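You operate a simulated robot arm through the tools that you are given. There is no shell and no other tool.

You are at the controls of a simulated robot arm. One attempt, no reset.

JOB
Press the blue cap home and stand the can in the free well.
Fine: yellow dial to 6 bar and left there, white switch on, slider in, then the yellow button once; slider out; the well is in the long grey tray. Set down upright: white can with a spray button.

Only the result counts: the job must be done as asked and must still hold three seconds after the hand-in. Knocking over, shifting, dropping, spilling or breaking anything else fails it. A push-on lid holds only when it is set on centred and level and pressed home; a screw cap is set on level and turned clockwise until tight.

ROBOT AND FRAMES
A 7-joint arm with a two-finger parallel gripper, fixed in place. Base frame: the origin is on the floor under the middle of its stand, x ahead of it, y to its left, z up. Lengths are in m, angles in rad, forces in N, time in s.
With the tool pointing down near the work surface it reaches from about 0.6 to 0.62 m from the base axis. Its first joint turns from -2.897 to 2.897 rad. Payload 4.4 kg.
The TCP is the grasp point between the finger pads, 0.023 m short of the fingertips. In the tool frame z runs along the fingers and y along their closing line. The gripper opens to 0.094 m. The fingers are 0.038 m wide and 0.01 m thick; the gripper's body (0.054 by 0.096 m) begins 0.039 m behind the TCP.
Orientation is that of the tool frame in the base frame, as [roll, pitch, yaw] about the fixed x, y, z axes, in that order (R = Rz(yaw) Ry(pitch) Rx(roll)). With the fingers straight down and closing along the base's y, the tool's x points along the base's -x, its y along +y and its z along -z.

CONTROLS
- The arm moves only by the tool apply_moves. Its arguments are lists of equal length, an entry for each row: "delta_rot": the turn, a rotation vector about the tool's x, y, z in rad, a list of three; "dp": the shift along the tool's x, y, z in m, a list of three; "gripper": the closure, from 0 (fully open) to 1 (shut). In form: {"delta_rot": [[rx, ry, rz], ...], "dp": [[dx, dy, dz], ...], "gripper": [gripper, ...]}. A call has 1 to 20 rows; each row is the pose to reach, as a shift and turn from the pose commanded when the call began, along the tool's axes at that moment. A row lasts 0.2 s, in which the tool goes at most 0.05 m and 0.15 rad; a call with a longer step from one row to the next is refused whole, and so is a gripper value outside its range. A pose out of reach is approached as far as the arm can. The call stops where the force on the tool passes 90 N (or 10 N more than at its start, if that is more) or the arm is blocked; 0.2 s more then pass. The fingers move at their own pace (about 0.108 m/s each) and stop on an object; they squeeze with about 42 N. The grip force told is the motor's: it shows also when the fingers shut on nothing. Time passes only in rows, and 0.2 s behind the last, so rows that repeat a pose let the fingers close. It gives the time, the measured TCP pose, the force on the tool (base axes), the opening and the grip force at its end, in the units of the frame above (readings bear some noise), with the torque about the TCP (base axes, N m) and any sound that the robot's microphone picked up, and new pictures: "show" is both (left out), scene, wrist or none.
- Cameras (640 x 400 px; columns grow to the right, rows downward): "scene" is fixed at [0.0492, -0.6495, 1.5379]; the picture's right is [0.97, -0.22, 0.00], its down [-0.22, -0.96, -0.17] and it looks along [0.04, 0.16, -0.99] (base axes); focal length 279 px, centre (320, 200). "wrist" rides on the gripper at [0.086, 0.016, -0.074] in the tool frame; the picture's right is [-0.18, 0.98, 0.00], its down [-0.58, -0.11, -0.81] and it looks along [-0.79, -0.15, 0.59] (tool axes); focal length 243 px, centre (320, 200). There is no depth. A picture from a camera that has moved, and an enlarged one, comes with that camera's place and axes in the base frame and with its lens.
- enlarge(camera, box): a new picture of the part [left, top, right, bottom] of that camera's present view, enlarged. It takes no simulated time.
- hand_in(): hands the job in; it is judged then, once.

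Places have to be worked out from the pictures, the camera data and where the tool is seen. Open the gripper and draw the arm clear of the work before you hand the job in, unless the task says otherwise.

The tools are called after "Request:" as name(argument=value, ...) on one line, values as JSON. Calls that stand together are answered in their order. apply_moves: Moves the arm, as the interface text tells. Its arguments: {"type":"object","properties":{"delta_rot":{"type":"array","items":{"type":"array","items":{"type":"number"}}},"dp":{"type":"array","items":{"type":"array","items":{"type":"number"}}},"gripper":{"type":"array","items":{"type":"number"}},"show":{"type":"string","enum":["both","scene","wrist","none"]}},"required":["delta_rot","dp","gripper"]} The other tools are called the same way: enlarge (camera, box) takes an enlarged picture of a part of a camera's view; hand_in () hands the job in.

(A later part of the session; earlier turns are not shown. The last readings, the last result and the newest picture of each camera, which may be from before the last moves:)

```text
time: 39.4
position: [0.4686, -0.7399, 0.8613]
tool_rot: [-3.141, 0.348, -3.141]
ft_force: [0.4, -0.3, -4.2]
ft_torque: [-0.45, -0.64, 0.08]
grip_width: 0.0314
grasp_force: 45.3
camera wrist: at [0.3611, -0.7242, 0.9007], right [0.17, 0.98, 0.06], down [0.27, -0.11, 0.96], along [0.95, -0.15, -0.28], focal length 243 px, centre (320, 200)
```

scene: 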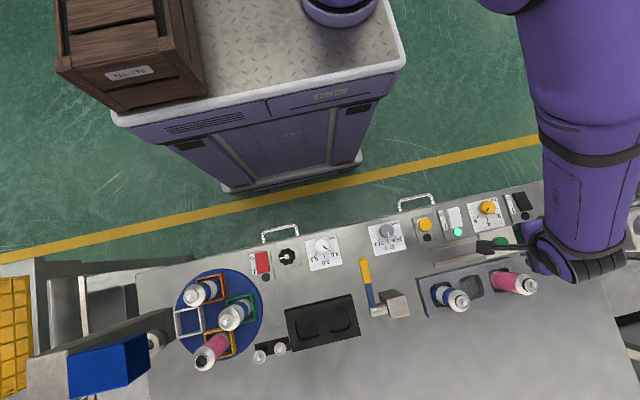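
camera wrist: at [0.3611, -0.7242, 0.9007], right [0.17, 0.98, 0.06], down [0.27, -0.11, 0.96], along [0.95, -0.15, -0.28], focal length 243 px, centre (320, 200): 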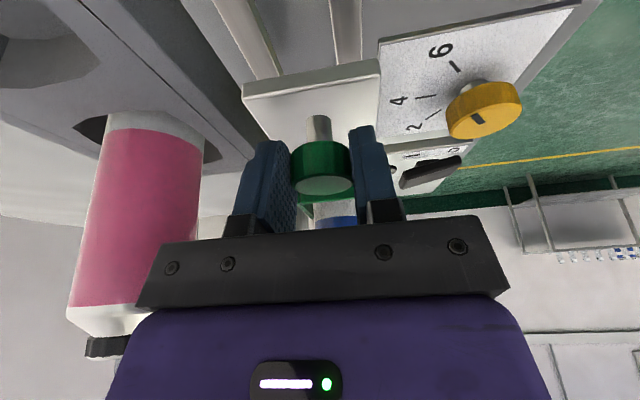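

Gripped. I'll slide back out slowly, about 115 mm.

Request:
apply_moves(delta_rot=[[0, 0, 0], [0, 0, 0], [0, 0, 0], [0, 0, 0], [0, 0, 0], [0, 0, 0], [0, 0, 0], [0, 0, 0], [0, 0, 0], [0, 0, 0], [0, 0, 0], [0, 0, 0], [0, 0, 0], [0, 0, 0]], dp=[[0.0038, 0, -0.0014], [0.0094, 0, -0.0034], [0.0178, 0, -0.0065], [0.0263, 0, -0.0096], [0.0357, 0, -0.0131], [0.0451, 0, -0.0165], [0.0545, 0, -0.0199], [0.0639, 0, -0.0234], [0.0733, 0, -0.0268], [0.0817, 0, -0.0299], [0.0902, 0, -0.033], [0.0986, 0, -0.0361], [0.1061, 0, -0.0388], [0.1061, 0, -0.0388]], gripper=[1, 1, 1, 1, 1, 1, 1, 1, 1, 1, 1, 1, 1, 1], show="both")

Request:
enlarge(camera="scene", box=[420, 190, 620, 310])

```text
time: 42.4
position: [0.3586, -0.7409, 0.8608]
tool_rot: [3.139, 0.35, -3.141]
ft_force: [-1.9, 22.6, -32.4]
ft_torque: [-0.29, 0.38, 0.08]
grip_width: 0.0312
grasp_force: 45.5
camera wrist: at [0.2507, -0.7244, 0.9011], right [0.17, 0.98, 0.07], down [0.27, -0.11, 0.96], along [0.95, -0.15, -0.29], focal length 243 px, centre (320, 200)
```

scene: 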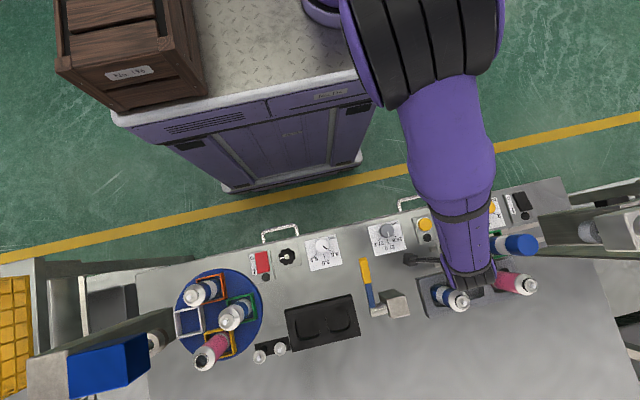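
wrist: 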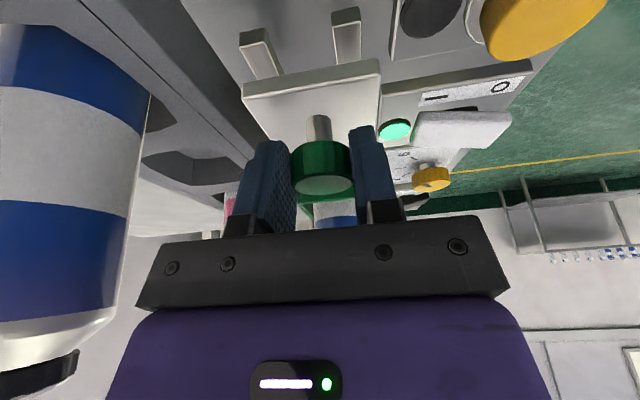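

```text
3.20 times, centred on (520, 250) of scene
camera zoom: at [0.0492, -0.6495, 1.5379], right [0.97, -0.22, 0.0], down [-0.22, -0.96, -0.17], along [0.04, 0.16, -0.99], focal length 893 px, centre (-320, 40)
```

zoom: 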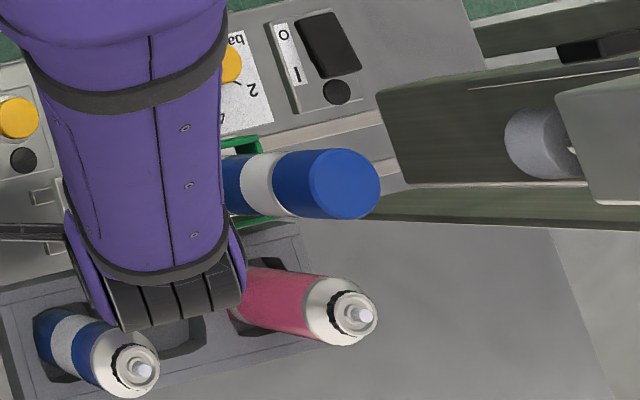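

About 9 mm remains to the original position. I'll finish the pull to the end stop.

Request:
apply_moves(delta_rot=[[0, 0, 0], [0, 0, 0], [0, 0, 0]], dp=[[0.0055, 0.002, 0.0005], [0.0117, 0.002, 0.0], [0.0117, 0.002, 0.0]], gripper=[1, 1, 1], show="wrist")

```text
time: 43.2
position: [0.3485, -0.7402, 0.8618]
tool_rot: [-3.135, 0.351, -3.139]
ft_force: [8.5, -5.8, 9.1]
ft_torque: [0.73, 0.96, -0.07]
grip_width: 0.031
grasp_force: 44.7
camera wrist: at [0.241, -0.7238, 0.9009], right [0.17, 0.98, 0.06], down [0.27, -0.1, 0.96], along [0.95, -0.15, -0.28], focal length 243 px, centre (320, 200)
```

wrist: 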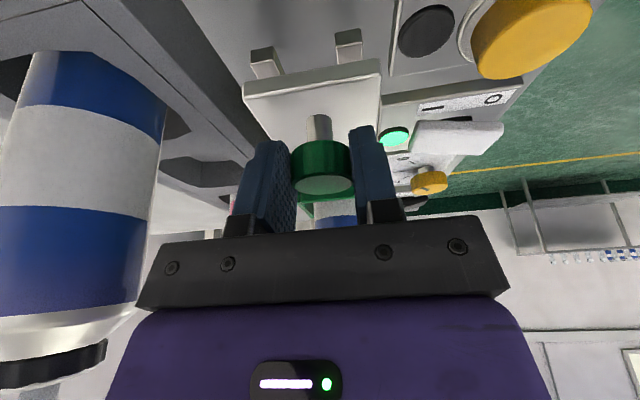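

The slider is back at its original position. I'll release, lift, and reduce the lean, then look at the tray's free well.

Request:
apply_moves(delta_rot=[[0, 0, 0], [0, 0, 0], [0, 0, 0], [0, 0, 0], [0, 0, 0], [0, 0.1, 0], [0, 0.2, 0], [0, 0.27, 0], [0, 0.27, 0]], dp=[[0, 0, 0], [0, -0.001, 0], [-0.007, -0.001, -0.0188], [-0.0189, -0.001, -0.0516], [-0.0344, -0.001, -0.0939], [-0.0447, -0.001, -0.1221], [-0.0447, -0.001, -0.1221], [-0.0447, -0.001, -0.1221], [-0.0447, -0.001, -0.1221]], gripper=[0.3, 0.3, 0.3, 0.3, 0.3, 0.3, 0.3, 0.3, 0.3], show="both")

Request:
enlarge(camera="wrist", box=[40, 0, 340, 240])

Request:
enlarge(camera="scene", box=[400, 190, 600, 340])

```text
time: 45.2
position: [0.3468, -0.7398, 0.9889]
tool_rot: [-3.141, 0.079, -3.141]
ft_force: [-0.3, 0.4, -0.7]
ft_torque: [0.01, 0.0, 0.01]
grip_width: 0.0656
grasp_force: 0.0
camera wrist: at [0.2545, -0.7237, 1.0558], right [0.18, 0.98, 0.01], down [0.52, -0.11, 0.85], along [0.84, -0.15, -0.53], focal length 243 px, centre (320, 200)
```

scene: 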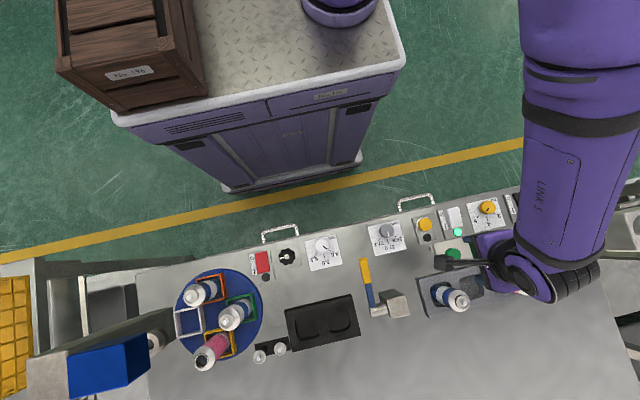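
wrist: 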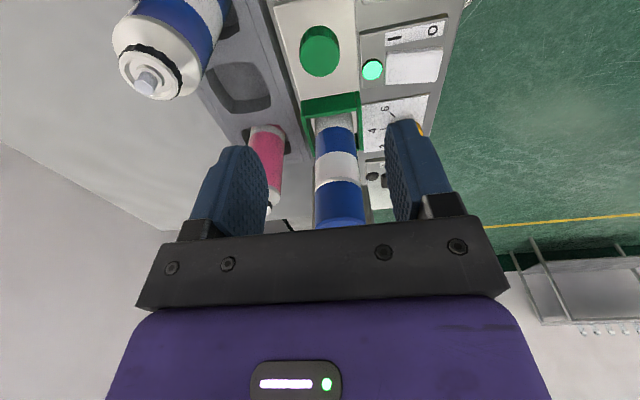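

```text
1.67 times, centred on (190, 120) of wrist
camera zoom: at [0.2545, -0.7237, 1.0558], right [0.18, 0.98, 0.01], down [0.52, -0.11, 0.85], along [0.84, -0.15, -0.53], focal length 404 px, centre (537, 333)
```

zoom: 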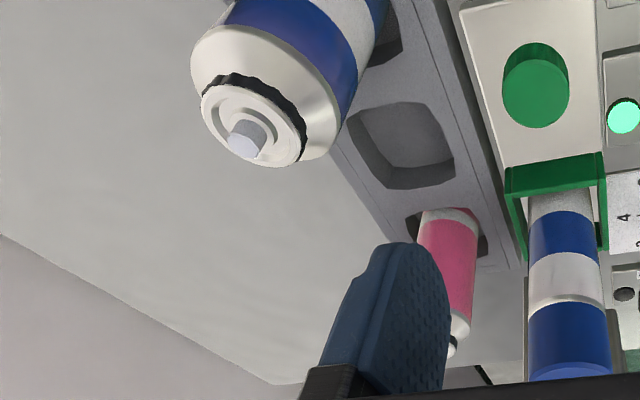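

```text
2.67 times, centred on (500, 265) of scene
camera zoom: at [0.0492, -0.6495, 1.5379], right [0.97, -0.22, 0.0], down [-0.22, -0.96, -0.17], along [0.04, 0.16, -0.99], focal length 744 px, centre (-160, 27)
```

zoom: 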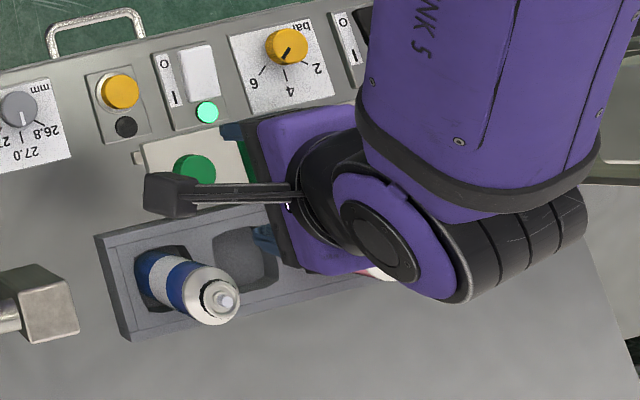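

The free well centre is ≈ (0.387, -0.826). Before picking up the can, I'll check that the arm can reach above the well with this tool attitude, fingers closed and high above the neighbouring cans.

Request:
apply_moves(delta_rot=[[0, 0, 0], [0, 0, 0], [0, 0, 0], [0, 0, 0], [0, 0, 0]], dp=[[-0.0032, 0, -0.0399], [-0.0172, -0.028, -0.0388], [-0.0311, -0.057, -0.0377], [-0.0451, -0.085, -0.0366], [-0.0451, -0.085, -0.0366]], gripper=[0.6, 1, 1, 1, 1], show="both")

Request:
enlarge(camera="wrist", box=[200, 0, 440, 200])

```text
time: 46.4
position: [0.3877, -0.8239, 1.0282]
tool_rot: [3.141, 0.081, 3.141]
ft_force: [0.2, 0.2, -0.9]
ft_torque: [0.0, -0.02, -0.01]
grip_width: 0.0001
grasp_force: 41.8
camera wrist: at [0.2956, -0.8082, 1.0949], right [0.18, 0.98, 0.02], down [0.52, -0.11, 0.85], along [0.84, -0.15, -0.53], focal length 243 px, centre (320, 200)
```

scene: 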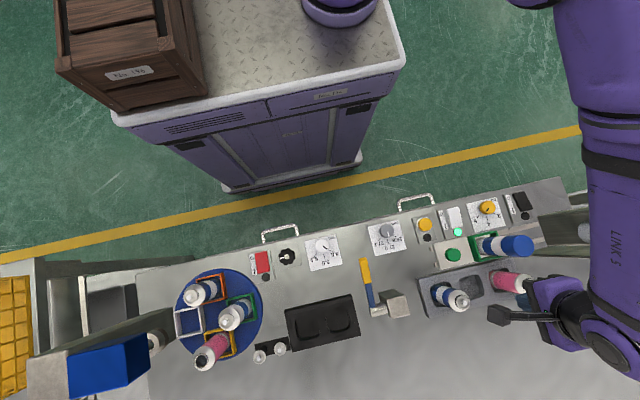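
wrist: 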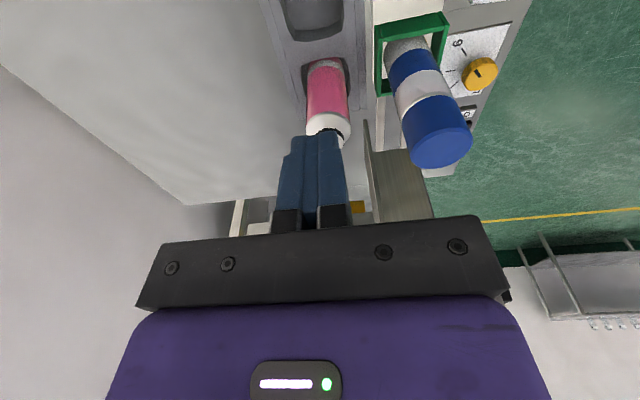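

```text
2.00 times, centred on (320, 100) of wrist
camera zoom: at [0.2956, -0.8082, 1.0949], right [0.18, 0.98, 0.02], down [0.52, -0.11, 0.85], along [0.84, -0.15, -0.53], focal length 485 px, centre (320, 400)
```

zoom: 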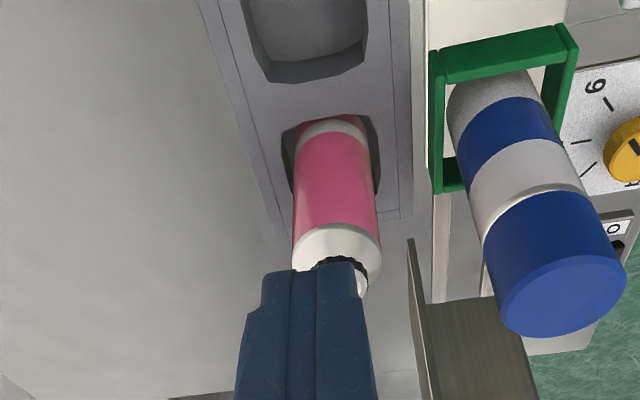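

The arm reaches the well position fine. I'll compare the cap before and after pressing using the same scene crop as at the start.

Request:
enlarge(camera="scene", box=[460, 180, 640, 300])

Request:
enlarge(camera="wrist", box=[370, 10, 490, 180])

```text
3.33 times, centred on (550, 240) of scene
camera zoom: at [0.0492, -0.6495, 1.5379], right [0.97, -0.22, 0.0], down [-0.22, -0.96, -0.17], along [0.04, 0.16, -0.99], focal length 930 px, centre (-447, 67)
```

zoom: 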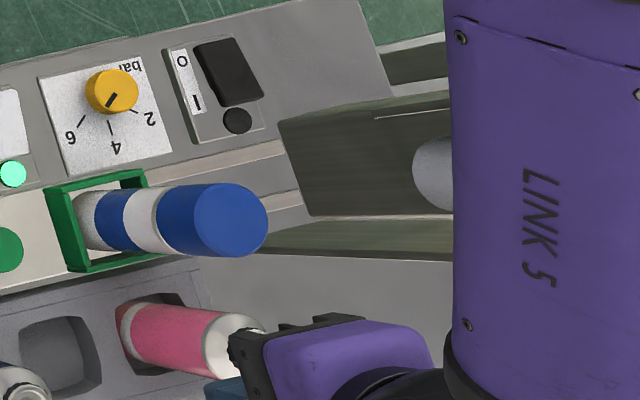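

```text
2.35 times, centred on (430, 95) of wrist
camera zoom: at [0.2956, -0.8082, 1.0949], right [0.18, 0.98, 0.02], down [0.52, -0.11, 0.85], along [0.84, -0.15, -0.53], focal length 571 px, centre (61, 447)
```

zoom: 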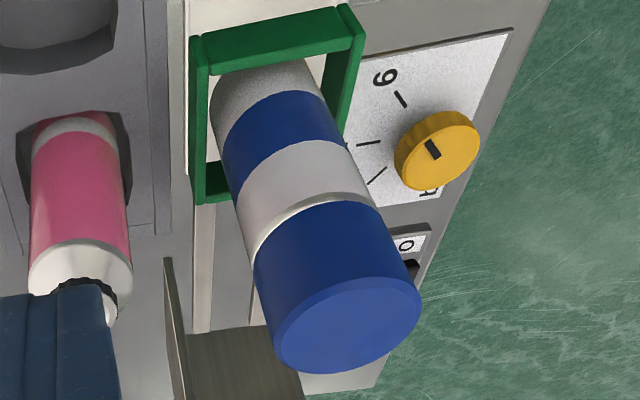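

The cap sits a few millimetres lower than before pressing. I'll hover above the can with the fingers open to about 74 mm and refine its position.

Request:
apply_moves(delta_rot=[[0, 0, 0], [0, 0, 0], [0, 0, 0], [0, 0, 0]], dp=[[-0.0225, 0.028, -0.002], [-0.045, 0.057, -0.004], [-0.0676, 0.085, -0.0047], [-0.0676, 0.085, -0.0047]], gripper=[0.8, 0.21, 0.21, 0.21], show="both")

Request:
enlarge(camera="wrist", box=[220, 20, 420, 180])

Request:
enlarge(camera="scene", box=[460, 150, 640, 300])

```text
time: 47.4
position: [0.4555, -0.7395, 1.0405]
tool_rot: [3.141, 0.079, -3.141]
ft_force: [-0.1, -1.2, 0.2]
ft_torque: [-0.03, 0.01, 0.0]
grip_width: 0.0741
grasp_force: 0.1
camera wrist: at [0.3618, -0.7231, 1.1067], right [0.18, 0.98, 0.01], down [0.52, -0.11, 0.85], along [0.84, -0.15, -0.53], focal length 243 px, centre (320, 200)
```

scene: 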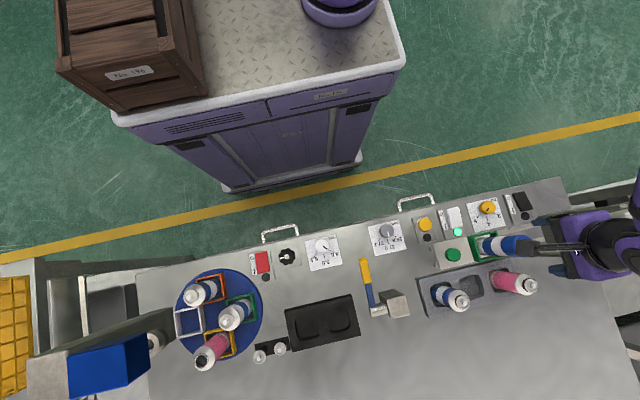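
wrist: 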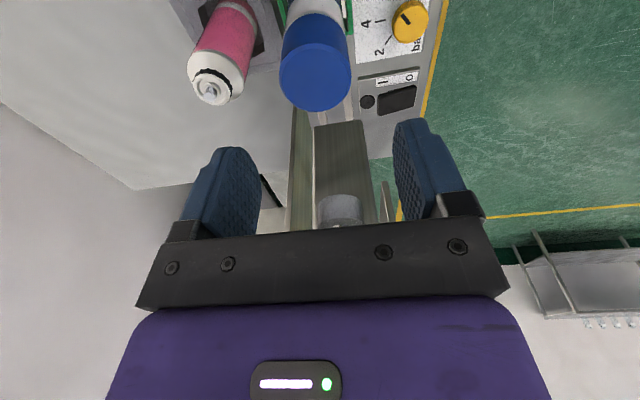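

```text
2.50 times, centred on (320, 100) of wrist
camera zoom: at [0.3618, -0.7231, 1.1067], right [0.18, 0.98, 0.01], down [0.52, -0.11, 0.85], along [0.84, -0.15, -0.53], focal length 606 px, centre (320, 450)
```

zoom: 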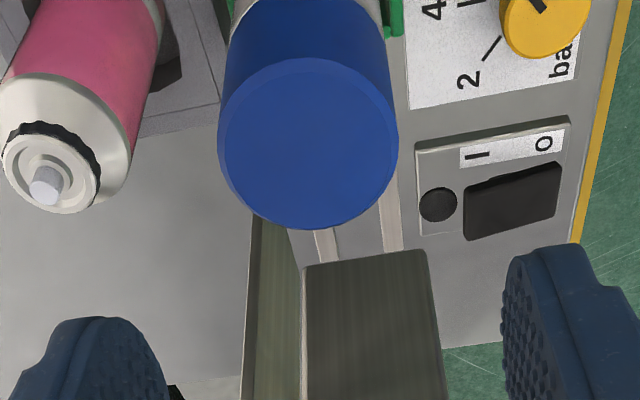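

```text
2.67 times, centred on (550, 225) of scene
camera zoom: at [0.0492, -0.6495, 1.5379], right [0.97, -0.22, 0.0], down [-0.22, -0.96, -0.17], along [0.04, 0.16, -0.99], focal length 744 px, centre (-293, 133)
```

zoom: 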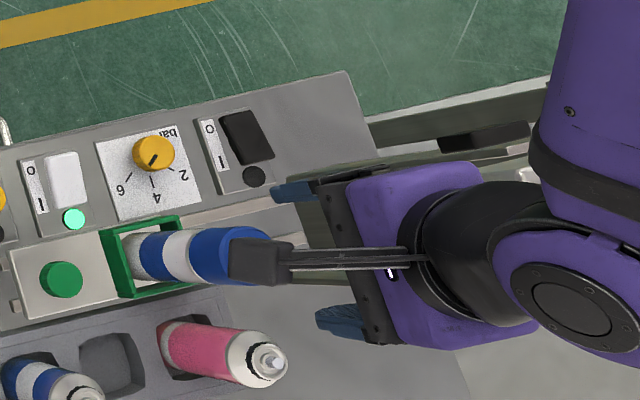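

Cap top is at ≈ (0.455, -0.741, 0.957), but x and z are coupled from this angle. I'll back off in +y and yaw 90° so the camera looks along -y, which measures x for both can and well.

Request:
apply_moves(delta_rot=[[0, 0, 0], [0, 0, 0], [0, 0, 0], [0.0052, 0.0052, 0.1308], [0.0105, 0.0105, 0.2617], [0.0157, 0.0157, 0.3925], [0.0209, 0.0209, 0.5233], [0.0262, 0.0262, 0.6541], [0.0314, 0.0314, 0.785], [0.0366, 0.0366, 0.9158], [0.0419, 0.0419, 1.0466], [0.0471, 0.0471, 1.1774], [0.0523, 0.0523, 1.3083], [0.0576, 0.0576, 1.4391], [0.0628, 0.0628, 1.5699], [0.0628, 0.0628, 1.5699]], dp=[[0.0046, 0.04, -0.007], [0.0092, 0.08, -0.014], [0.0139, 0.1195, -0.0211], [0.0139, 0.1195, -0.0211], [0.0139, 0.1195, -0.0211], [0.0139, 0.1195, -0.0211], [0.0139, 0.1195, -0.0211], [0.0139, 0.1195, -0.0211], [0.0139, 0.1195, -0.0211], [0.0139, 0.1195, -0.0211], [0.0139, 0.1195, -0.0211], [0.0139, 0.1195, -0.0211], [0.0139, 0.1195, -0.0211], [0.0139, 0.1195, -0.0211], [0.0139, 0.1195, -0.0211], [0.0139, 0.1195, -0.0211]], gripper=[0.21, 0.21, 0.21, 0.21, 0.21, 0.21, 0.21, 0.21, 0.21, 0.21, 0.21, 0.21, 0.21, 0.21, 0.21, 0.21], show="both")

Request:
enlarge(camera="wrist", box=[220, 60, 420, 220])

```text
time: 50.8
position: [0.4405, -0.6204, 1.0573]
tool_rot: [-3.141, -0.001, 1.568]
ft_force: [-0.3, 0.3, 0.0]
ft_torque: [-0.03, 0.03, 0.01]
grip_width: 0.0742
grasp_force: 0.1
camera wrist: at [0.4563, -0.5346, 1.1322], right [0.98, -0.19, 0.0], down [-0.11, -0.58, 0.81], along [-0.15, -0.79, -0.59], focal length 243 px, centre (320, 200)
```

scene: 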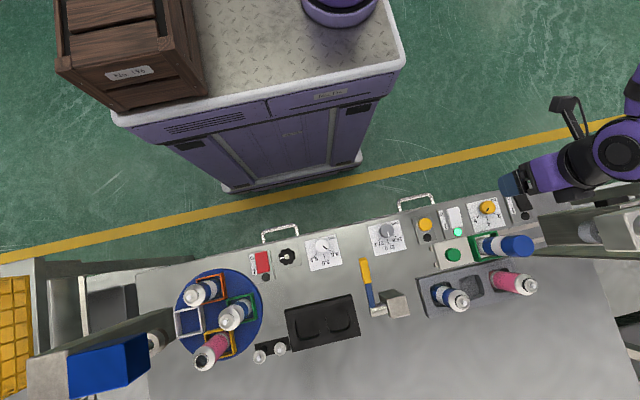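
wrist: 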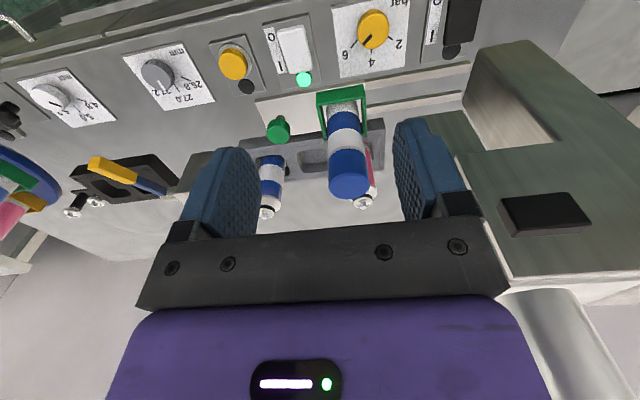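

```text
2.50 times, centred on (320, 140) of wrist
camera zoom: at [0.4563, -0.5346, 1.1322], right [0.98, -0.19, 0.0], down [-0.11, -0.58, 0.81], along [-0.15, -0.79, -0.59], focal length 606 px, centre (320, 350)
```

zoom: 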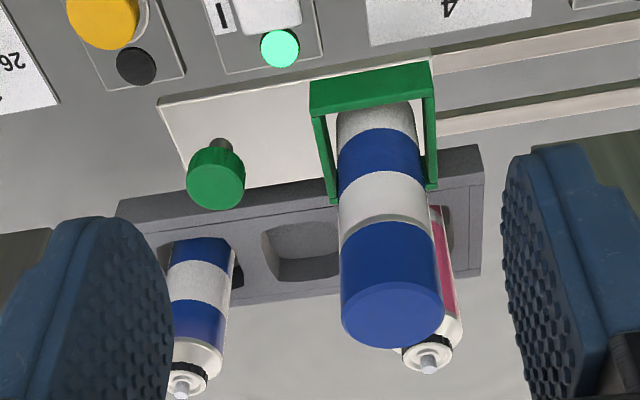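

All views now agree: cap top at (0.449, -0.740, 0.966), diameter ≈ 44 mm. I'll shift the camera sideways to see the whole free well.

Request:
apply_moves(delta_rot=[[0, 0, 0], [0, 0, 0], [0, 0, 0]], dp=[[-0.015, -0.035, 0], [-0.03, -0.075, 0], [-0.03, -0.075, 0]], gripper=[0.21, 0.21, 0.21], show="wrist")

Request:
enlarge(camera="wrist", box=[250, 60, 410, 190])

Request:
enlarge(camera="wrist", box=[300, 100, 380, 165])

```text
time: 51.6
position: [0.366, -0.6527, 1.0592]
tool_rot: [-3.141, 0.001, 1.57]
ft_force: [0.5, -0.3, -0.2]
ft_torque: [-0.03, 0.03, 0.0]
grip_width: 0.0744
grasp_force: 0.1
camera wrist: at [0.3804, -0.5669, 1.133], right [0.98, -0.18, 0.0], down [-0.11, -0.58, 0.81], along [-0.15, -0.79, -0.59], focal length 243 px, centre (320, 200)
```

wrist: 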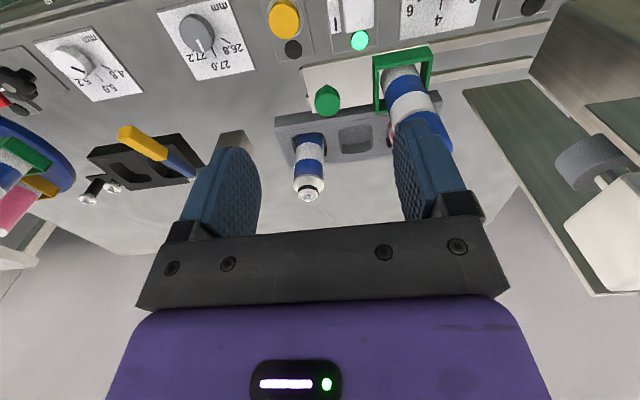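

```text
3.08 times, centred on (330, 125) of wrist
camera zoom: at [0.3804, -0.5669, 1.133], right [0.98, -0.18, 0.0], down [-0.11, -0.58, 0.81], along [-0.15, -0.79, -0.59], focal length 746 px, centre (289, 431)
```

zoom: 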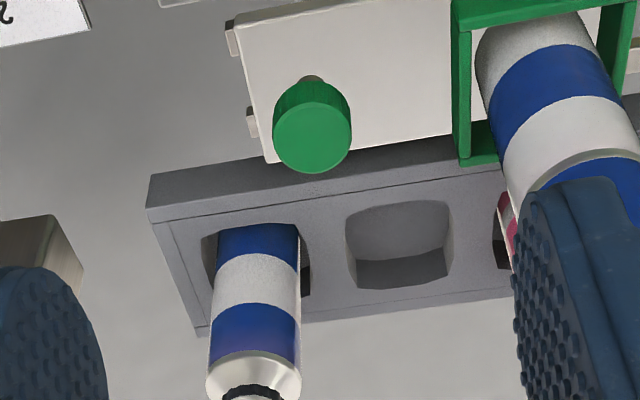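

```text
6.15 times, centred on (340, 132) of wrist
camera zoom: at [0.3804, -0.5669, 1.133], right [0.98, -0.18, 0.0], down [-0.11, -0.58, 0.81], along [-0.15, -0.79, -0.59], focal length 1493 px, centre (197, 615)
```

zoom: 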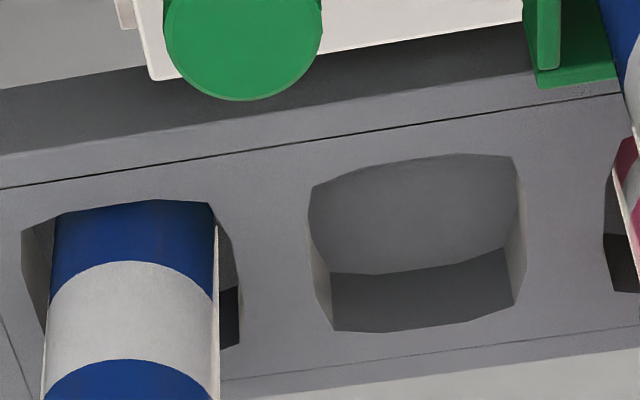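

This view gives the free well centre as (0.3895, -0.828), 55 mm wide, with its floor at z ≈ 0.805. I'll rotate back to yaw π with the small lean.

Request:
apply_moves(delta_rot=[[-0.0052, -0.0052, -0.1308], [-0.0105, -0.0105, -0.2617], [-0.0157, -0.0157, -0.3925], [-0.0209, -0.0209, -0.5233], [-0.0262, -0.0262, -0.6541], [-0.0314, -0.0314, -0.785], [-0.0366, -0.0366, -0.9158], [-0.0419, -0.0419, -1.0466], [-0.0471, -0.0471, -1.1774], [-0.0523, -0.0523, -1.3083], [-0.0576, -0.0576, -1.4391], [-0.0628, -0.0628, -1.5699], [-0.0628, -0.0628, -1.5699]], dp=[[0, 0, 0], [0, 0, 0], [0, 0, 0], [0, 0, 0], [0, 0, 0], [0, 0, 0], [0, 0, 0], [0, 0, 0], [0, 0, 0], [0, 0, 0], [0, 0, 0], [0, 0, 0], [0, 0, 0]], gripper=[0.21, 0.21, 0.21, 0.21, 0.21, 0.21, 0.21, 0.21, 0.21, 0.21, 0.21, 0.21, 0.21], show="none")

```text
time: 54.4
position: [0.3652, -0.65, 1.0576]
tool_rot: [3.14, 0.08, -3.139]
ft_force: [0.8, 0.1, 0.5]
ft_torque: [-0.03, -0.01, 0.01]
grip_width: 0.0742
grasp_force: 0.0
```

Attitude restored. Next I'll move above the can and lower until the fingertips just straddle the cap top, then inspect the alignment.

Request:
apply_moves(delta_rot=[[0, 0, 0], [0, 0, 0], [0, 0, 0], [0, 0, 0], [0, 0, 0], [0, 0, 0]], dp=[[-0.027, -0.03, 0.008], [-0.054, -0.06, 0.017], [-0.0816, -0.09, 0.0266], [-0.0792, -0.09, 0.0565], [-0.0768, -0.09, 0.0864], [-0.0768, -0.09, 0.0864]], gripper=[0.21, 0.21, 0.21, 0.21, 0.21, 0.21], show="both")

Request:
enlarge(camera="wrist", box=[200, 60, 440, 240])

Request:
enlarge(camera="scene", box=[460, 150, 640, 300])

```text
time: 55.8
position: [0.451, -0.7372, 0.9767]
tool_rot: [-3.141, 0.081, 3.14]
ft_force: [0.1, 0.2, -0.2]
ft_torque: [0.01, 0.01, 0.04]
grip_width: 0.0741
grasp_force: 0.0
camera wrist: at [0.3569, -0.7228, 1.0434], right [0.18, 0.98, 0.01], down [0.51, -0.11, 0.85], along [0.84, -0.15, -0.53], focal length 243 px, centre (320, 200)
```

scene: 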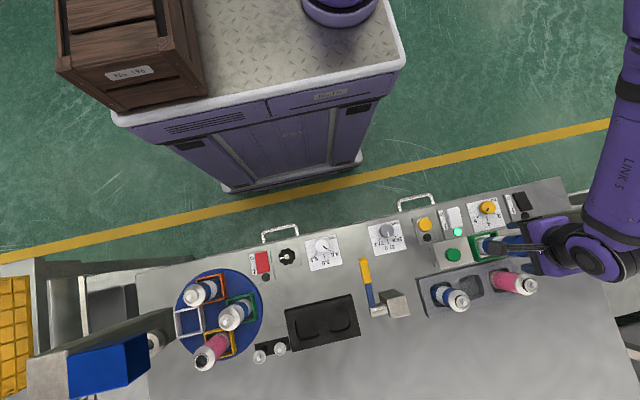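
wrist: 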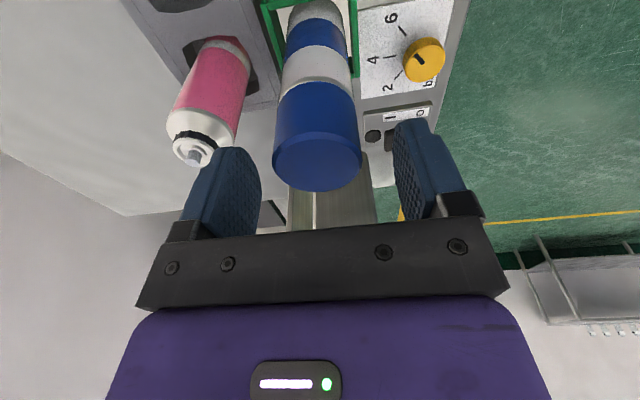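

```text
2.22 times, centred on (320, 150) of wrist
camera zoom: at [0.3569, -0.7228, 1.0434], right [0.18, 0.98, 0.01], down [0.51, -0.11, 0.85], along [0.84, -0.15, -0.53], focal length 539 px, centre (320, 311)
```

zoom: 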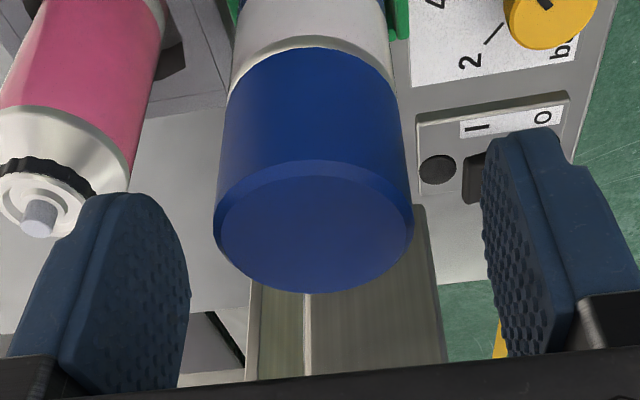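

```text
2.67 times, centred on (550, 225) of scene
camera zoom: at [0.0492, -0.6495, 1.5379], right [0.97, -0.22, 0.0], down [-0.22, -0.96, -0.17], along [0.04, 0.16, -0.99], focal length 744 px, centre (-293, 133)
```

zoom: 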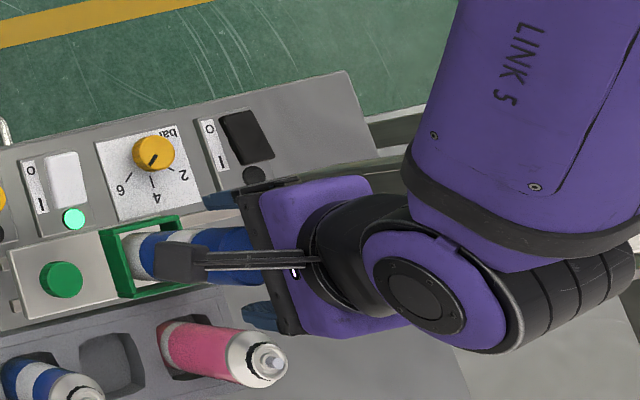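

The can is aligned within about 1.5 mm. I'll descend the last 43 mm over the cap, checking force, before closing.

Request:
apply_moves(delta_rot=[[0, 0, 0], [0, 0, 0], [0, 0, 0], [0, 0, 0]], dp=[[0.001, -0.0015, 0.015], [0.002, -0.0015, 0.03], [0.0029, -0.0015, 0.0429], [0.0029, -0.0015, 0.0429]], gripper=[0.21, 0.21, 0.21, 0.21], show="wrist")

Request:
enlarge(camera="wrist", box=[200, 60, 440, 240])

```text
time: 56.8
position: [0.4479, -0.7406, 0.9348]
tool_rot: [-3.141, 0.08, 3.141]
ft_force: [0.2, 0.5, -0.5]
ft_torque: [-0.02, 0.0, 0.0]
grip_width: 0.0741
grasp_force: 0.0
camera wrist: at [0.3547, -0.7252, 1.0011], right [0.18, 0.98, 0.01], down [0.52, -0.11, 0.85], along [0.84, -0.15, -0.53], focal length 243 px, centre (320, 200)
```

wrist: 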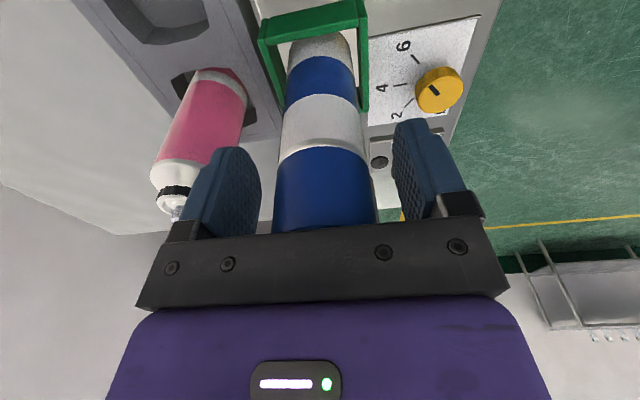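

```text
2.22 times, centred on (320, 150) of wrist
camera zoom: at [0.3547, -0.7252, 1.0011], right [0.18, 0.98, 0.01], down [0.52, -0.11, 0.85], along [0.84, -0.15, -0.53], focal length 539 px, centre (320, 311)
```

zoom: 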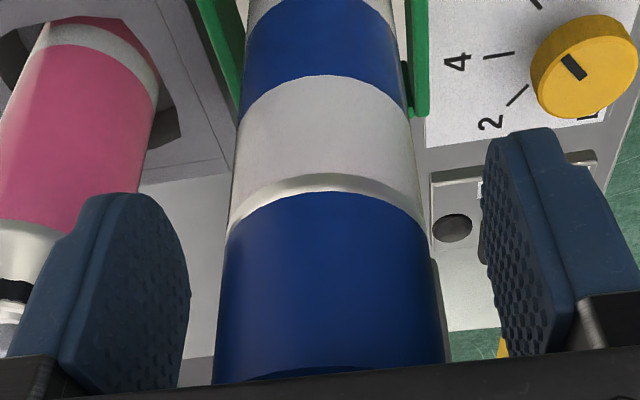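

No contact, and the fingers straddle the cap. Closing.

Request:
apply_moves(delta_rot=[[0, 0, 0], [0, 0, 0], [0, 0, 0], [0, 0, 0]], dp=[[0, 0, 0], [0, 0, 0], [0, 0, 0], [0, 0, 0]], gripper=[1, 1, 1, 1], show="wrist")

```text
time: 57.8
position: [0.4478, -0.7415, 0.9355]
tool_rot: [3.141, 0.081, 3.142]
ft_force: [0.5, 0.3, -0.5]
ft_torque: [0.01, 0.05, -0.03]
grip_width: 0.0447
grasp_force: 41.7
camera wrist: at [0.3548, -0.7252, 1.001], right [0.18, 0.98, 0.01], down [0.52, -0.11, 0.85], along [0.84, -0.15, -0.53], focal length 243 px, centre (320, 200)
```

wrist: 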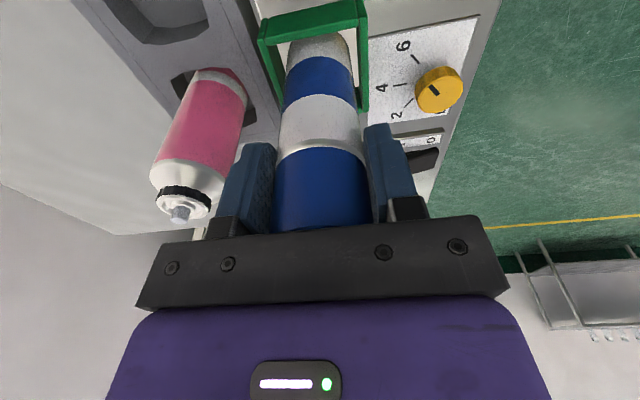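

The grip is firm at 44.7 mm. I'll lift 30 mm slowly first to check that the can comes up with its cap.

Request:
apply_moves(delta_rot=[[0, 0, 0], [0, 0, 0], [0, 0, 0], [0, 0, 0]], dp=[[-0.0008, 0, -0.01], [-0.0016, 0, -0.02], [-0.0024, 0, -0.03], [-0.0024, 0, -0.03]], gripper=[1, 1, 1, 1], show="both")

Request:
enlarge(camera="wrist", box=[200, 0, 440, 240])

```text
time: 58.8
position: [0.4483, -0.7416, 0.9667]
tool_rot: [3.141, 0.082, -3.14]
ft_force: [0.5, 0.2, -1.9]
ft_torque: [-0.02, -0.01, 0.02]
grip_width: 0.0444
grasp_force: 41.8
camera wrist: at [0.3549, -0.7261, 1.0325], right [0.18, 0.98, 0.02], down [0.52, -0.11, 0.85], along [0.84, -0.15, -0.53], focal length 243 px, centre (320, 200)
```

scene: 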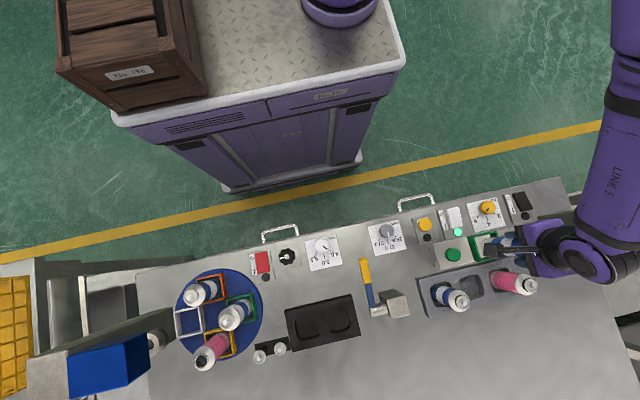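
wrist: 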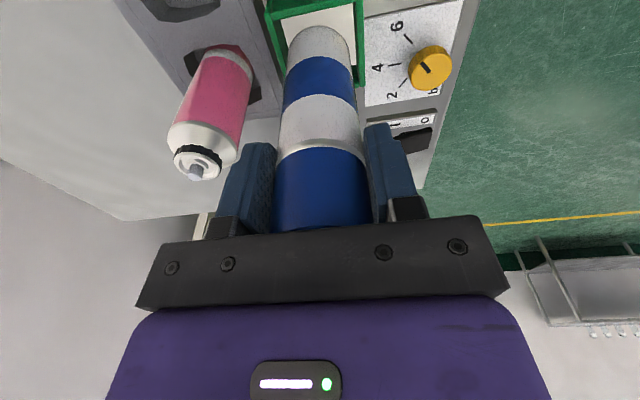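

```text
1.67 times, centred on (320, 120) of wrist
camera zoom: at [0.3549, -0.7261, 1.0325], right [0.18, 0.98, 0.02], down [0.52, -0.11, 0.85], along [0.84, -0.15, -0.53], focal length 404 px, centre (320, 333)
```

zoom: 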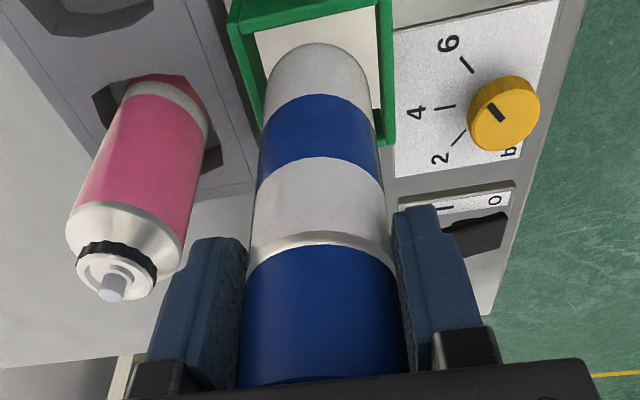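

The can and cap rise together with no gap opening. I'll lift to about 1.06 and move over the free well.

Request:
apply_moves(delta_rot=[[0, 0, 0], [0, 0, 0], [0, 0, 0], [0, 0, 0], [0, 0, 0], [0, 0, 0], [0, 0, 0], [0, 0, 0], [0, 0, 0]], dp=[[-0.0024, 0, -0.03], [-0.0052, 0, -0.065], [-0.008, 0, -0.0997], [0.007, -0.0216, -0.1009], [0.0219, -0.0433, -0.1021], [0.0369, -0.0649, -0.1033], [0.0518, -0.0865, -0.1045], [0.0518, -0.0865, -0.1045], [0.0518, -0.0865, -0.1045]], gripper=[1, 1, 1, 1, 1, 1, 1, 1, 1], show="both")

Request:
enlarge(camera="wrist", box=[200, 0, 440, 240])

Request:
enlarge(camera="scene", box=[400, 200, 600, 350])

```text
time: 60.8
position: [0.3874, -0.8297, 1.068]
tool_rot: [3.141, 0.079, -3.141]
ft_force: [-0.5, 0.6, -2.5]
ft_torque: [0.01, -0.04, -0.01]
grip_width: 0.0445
grasp_force: 42.0
camera wrist: at [0.2942, -0.8143, 1.1346], right [0.18, 0.98, 0.01], down [0.52, -0.11, 0.85], along [0.84, -0.15, -0.53], focal length 243 px, centre (320, 200)
```

scene: 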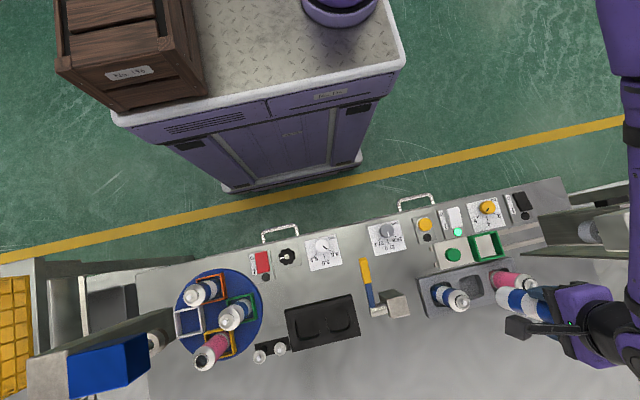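
wrist: 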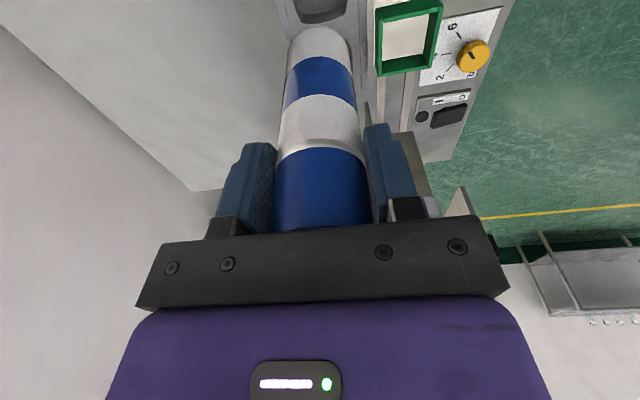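

```text
1.67 times, centred on (320, 120) of wrist
camera zoom: at [0.2942, -0.8143, 1.1346], right [0.18, 0.98, 0.01], down [0.52, -0.11, 0.85], along [0.84, -0.15, -0.53], focal length 404 px, centre (320, 333)
```

zoom: 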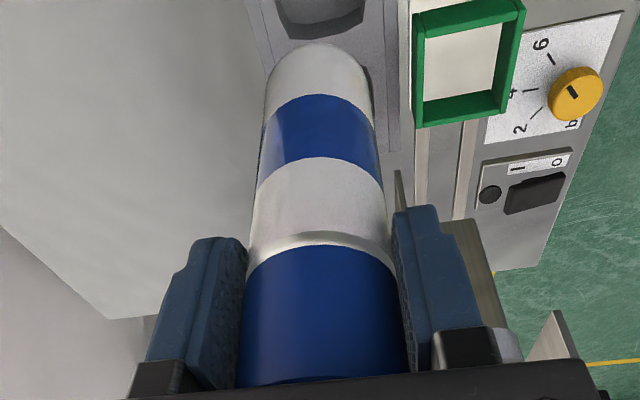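

```text
2.67 times, centred on (500, 275) of scene
camera zoom: at [0.0492, -0.6495, 1.5379], right [0.97, -0.22, 0.0], down [-0.22, -0.96, -0.17], along [0.04, 0.16, -0.99], focal length 744 px, centre (-160, 0)
```

zoom: 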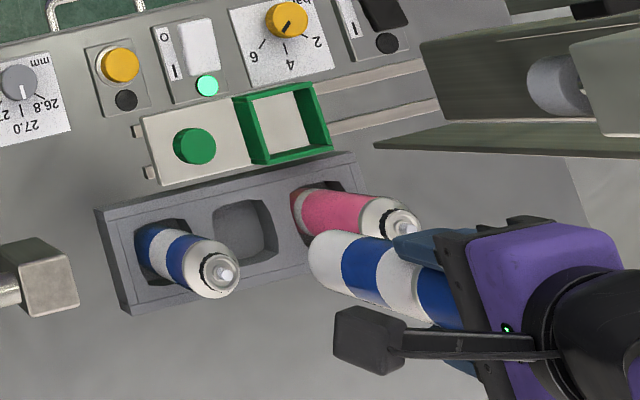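

The can hangs over the well; its bottom near-edge gives an axis x ≈ 0.3896, matching the well. I'll zoom in to check for tilt and y alignment.

Request:
enlarge(camera="wrist", box=[260, 0, 380, 90])

Request:
enlarge(camera="wrist", box=[250, 90, 390, 240])

Request:
enlarge(camera="scene", box=[480, 250, 580, 340])

```text
4.44 times, centred on (320, 45) of wrist
camera zoom: at [0.2942, -0.8143, 1.1346], right [0.18, 0.98, 0.01], down [0.52, -0.11, 0.85], along [0.84, -0.15, -0.53], focal length 1078 px, centre (320, 889)
```

zoom: 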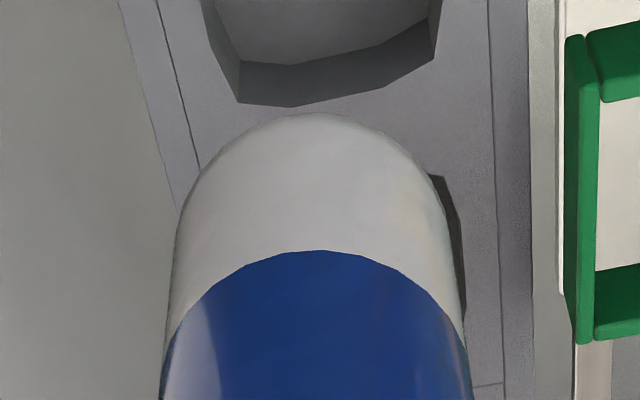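

```text
2.67 times, centred on (320, 165) of wrist
camera zoom: at [0.2942, -0.8143, 1.1346], right [0.18, 0.98, 0.01], down [0.52, -0.11, 0.85], along [0.84, -0.15, -0.53], focal length 647 px, centre (320, 293)
```

zoom: 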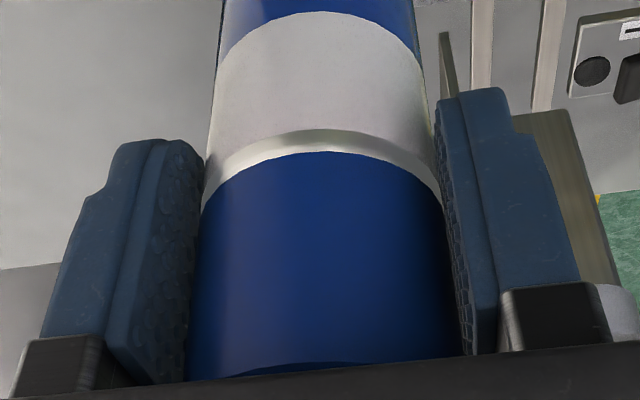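

```text
4.44 times, centred on (530, 295) of scene
camera zoom: at [0.0492, -0.6495, 1.5379], right [0.97, -0.22, 0.0], down [-0.22, -0.96, -0.17], along [0.04, 0.16, -0.99], focal length 1240 px, centre (-613, -222)
```

zoom: 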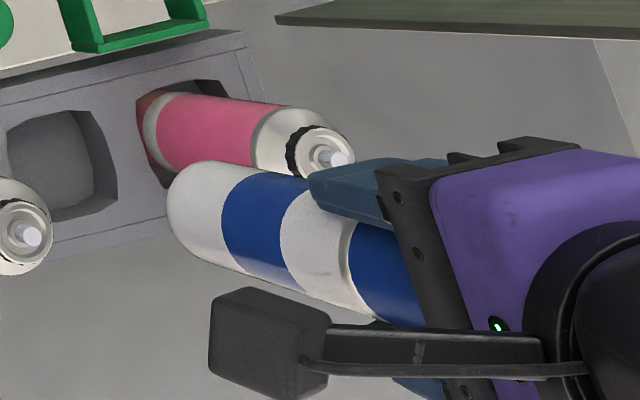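

The can hangs vertical with its axis at (0.389, -0.830), versus the well centre at (0.389, -0.828). I'll correct 2 mm in y and lower until the bottom is just above the tray.

Request:
apply_moves(delta_rot=[[0, 0, 0], [0, 0, 0], [0, 0, 0], [0, 0, 0], [0, 0, 0]], dp=[[0.0024, 0.002, 0.0299], [0.0048, 0.002, 0.0598], [0.0068, 0.002, 0.0847], [0.0084, 0.002, 0.1047], [0.0084, 0.002, 0.1047]], gripper=[1, 1, 1, 1, 1], show="both")

Request:
enlarge(camera="wrist", box=[220, 0, 420, 160])

Request:
enlarge(camera="scene", box=[400, 230, 560, 340])

```text
time: 62.0
position: [0.3857, -0.8281, 0.9604]
tool_rot: [3.141, 0.08, -3.14]
ft_force: [-0.5, -0.2, -0.5]
ft_torque: [0.02, -0.05, 0.02]
grip_width: 0.0444
grasp_force: 41.7
camera wrist: at [0.2933, -0.8125, 1.0267], right [0.18, 0.98, 0.01], down [0.52, -0.11, 0.85], along [0.84, -0.15, -0.53], focal length 243 px, centre (320, 200)
```

scene: 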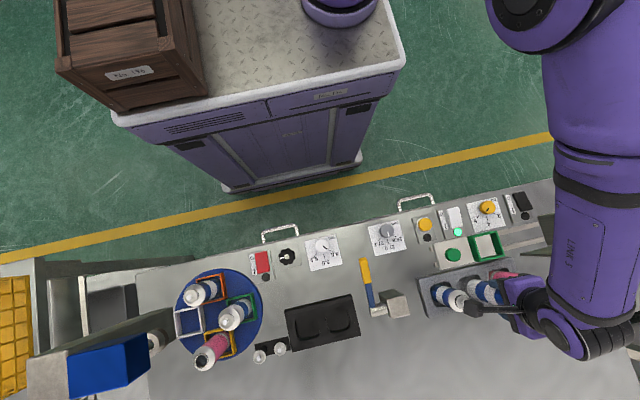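
wrist: 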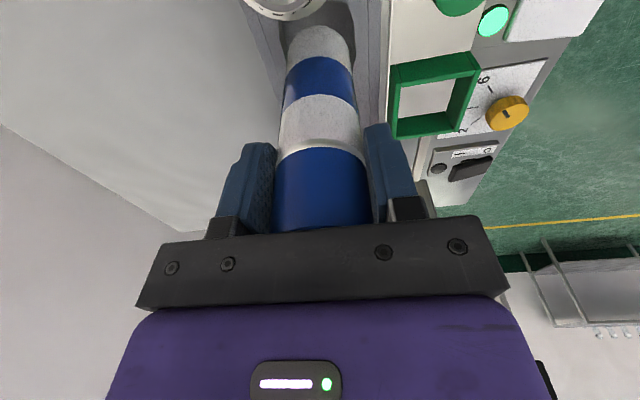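

```text
2.50 times, centred on (320, 80) of wrist
camera zoom: at [0.2933, -0.8125, 1.0267], right [0.18, 0.98, 0.01], down [0.52, -0.11, 0.85], along [0.84, -0.15, -0.53], focal length 606 px, centre (320, 500)
```

zoom: 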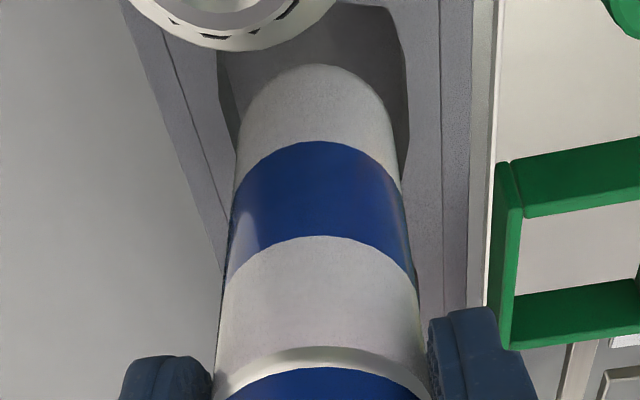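

```text
3.64 times, centred on (480, 285) of scene
camera zoom: at [0.0492, -0.6495, 1.5379], right [0.97, -0.22, 0.0], down [-0.22, -0.96, -0.17], along [0.04, 0.16, -0.99], focal length 1015 px, centre (-262, -109)
```

zoom: 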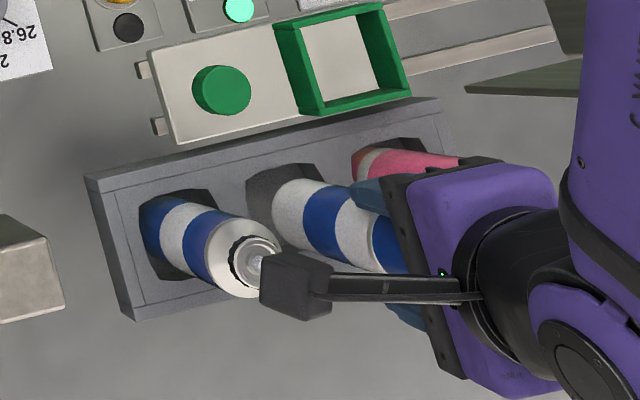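

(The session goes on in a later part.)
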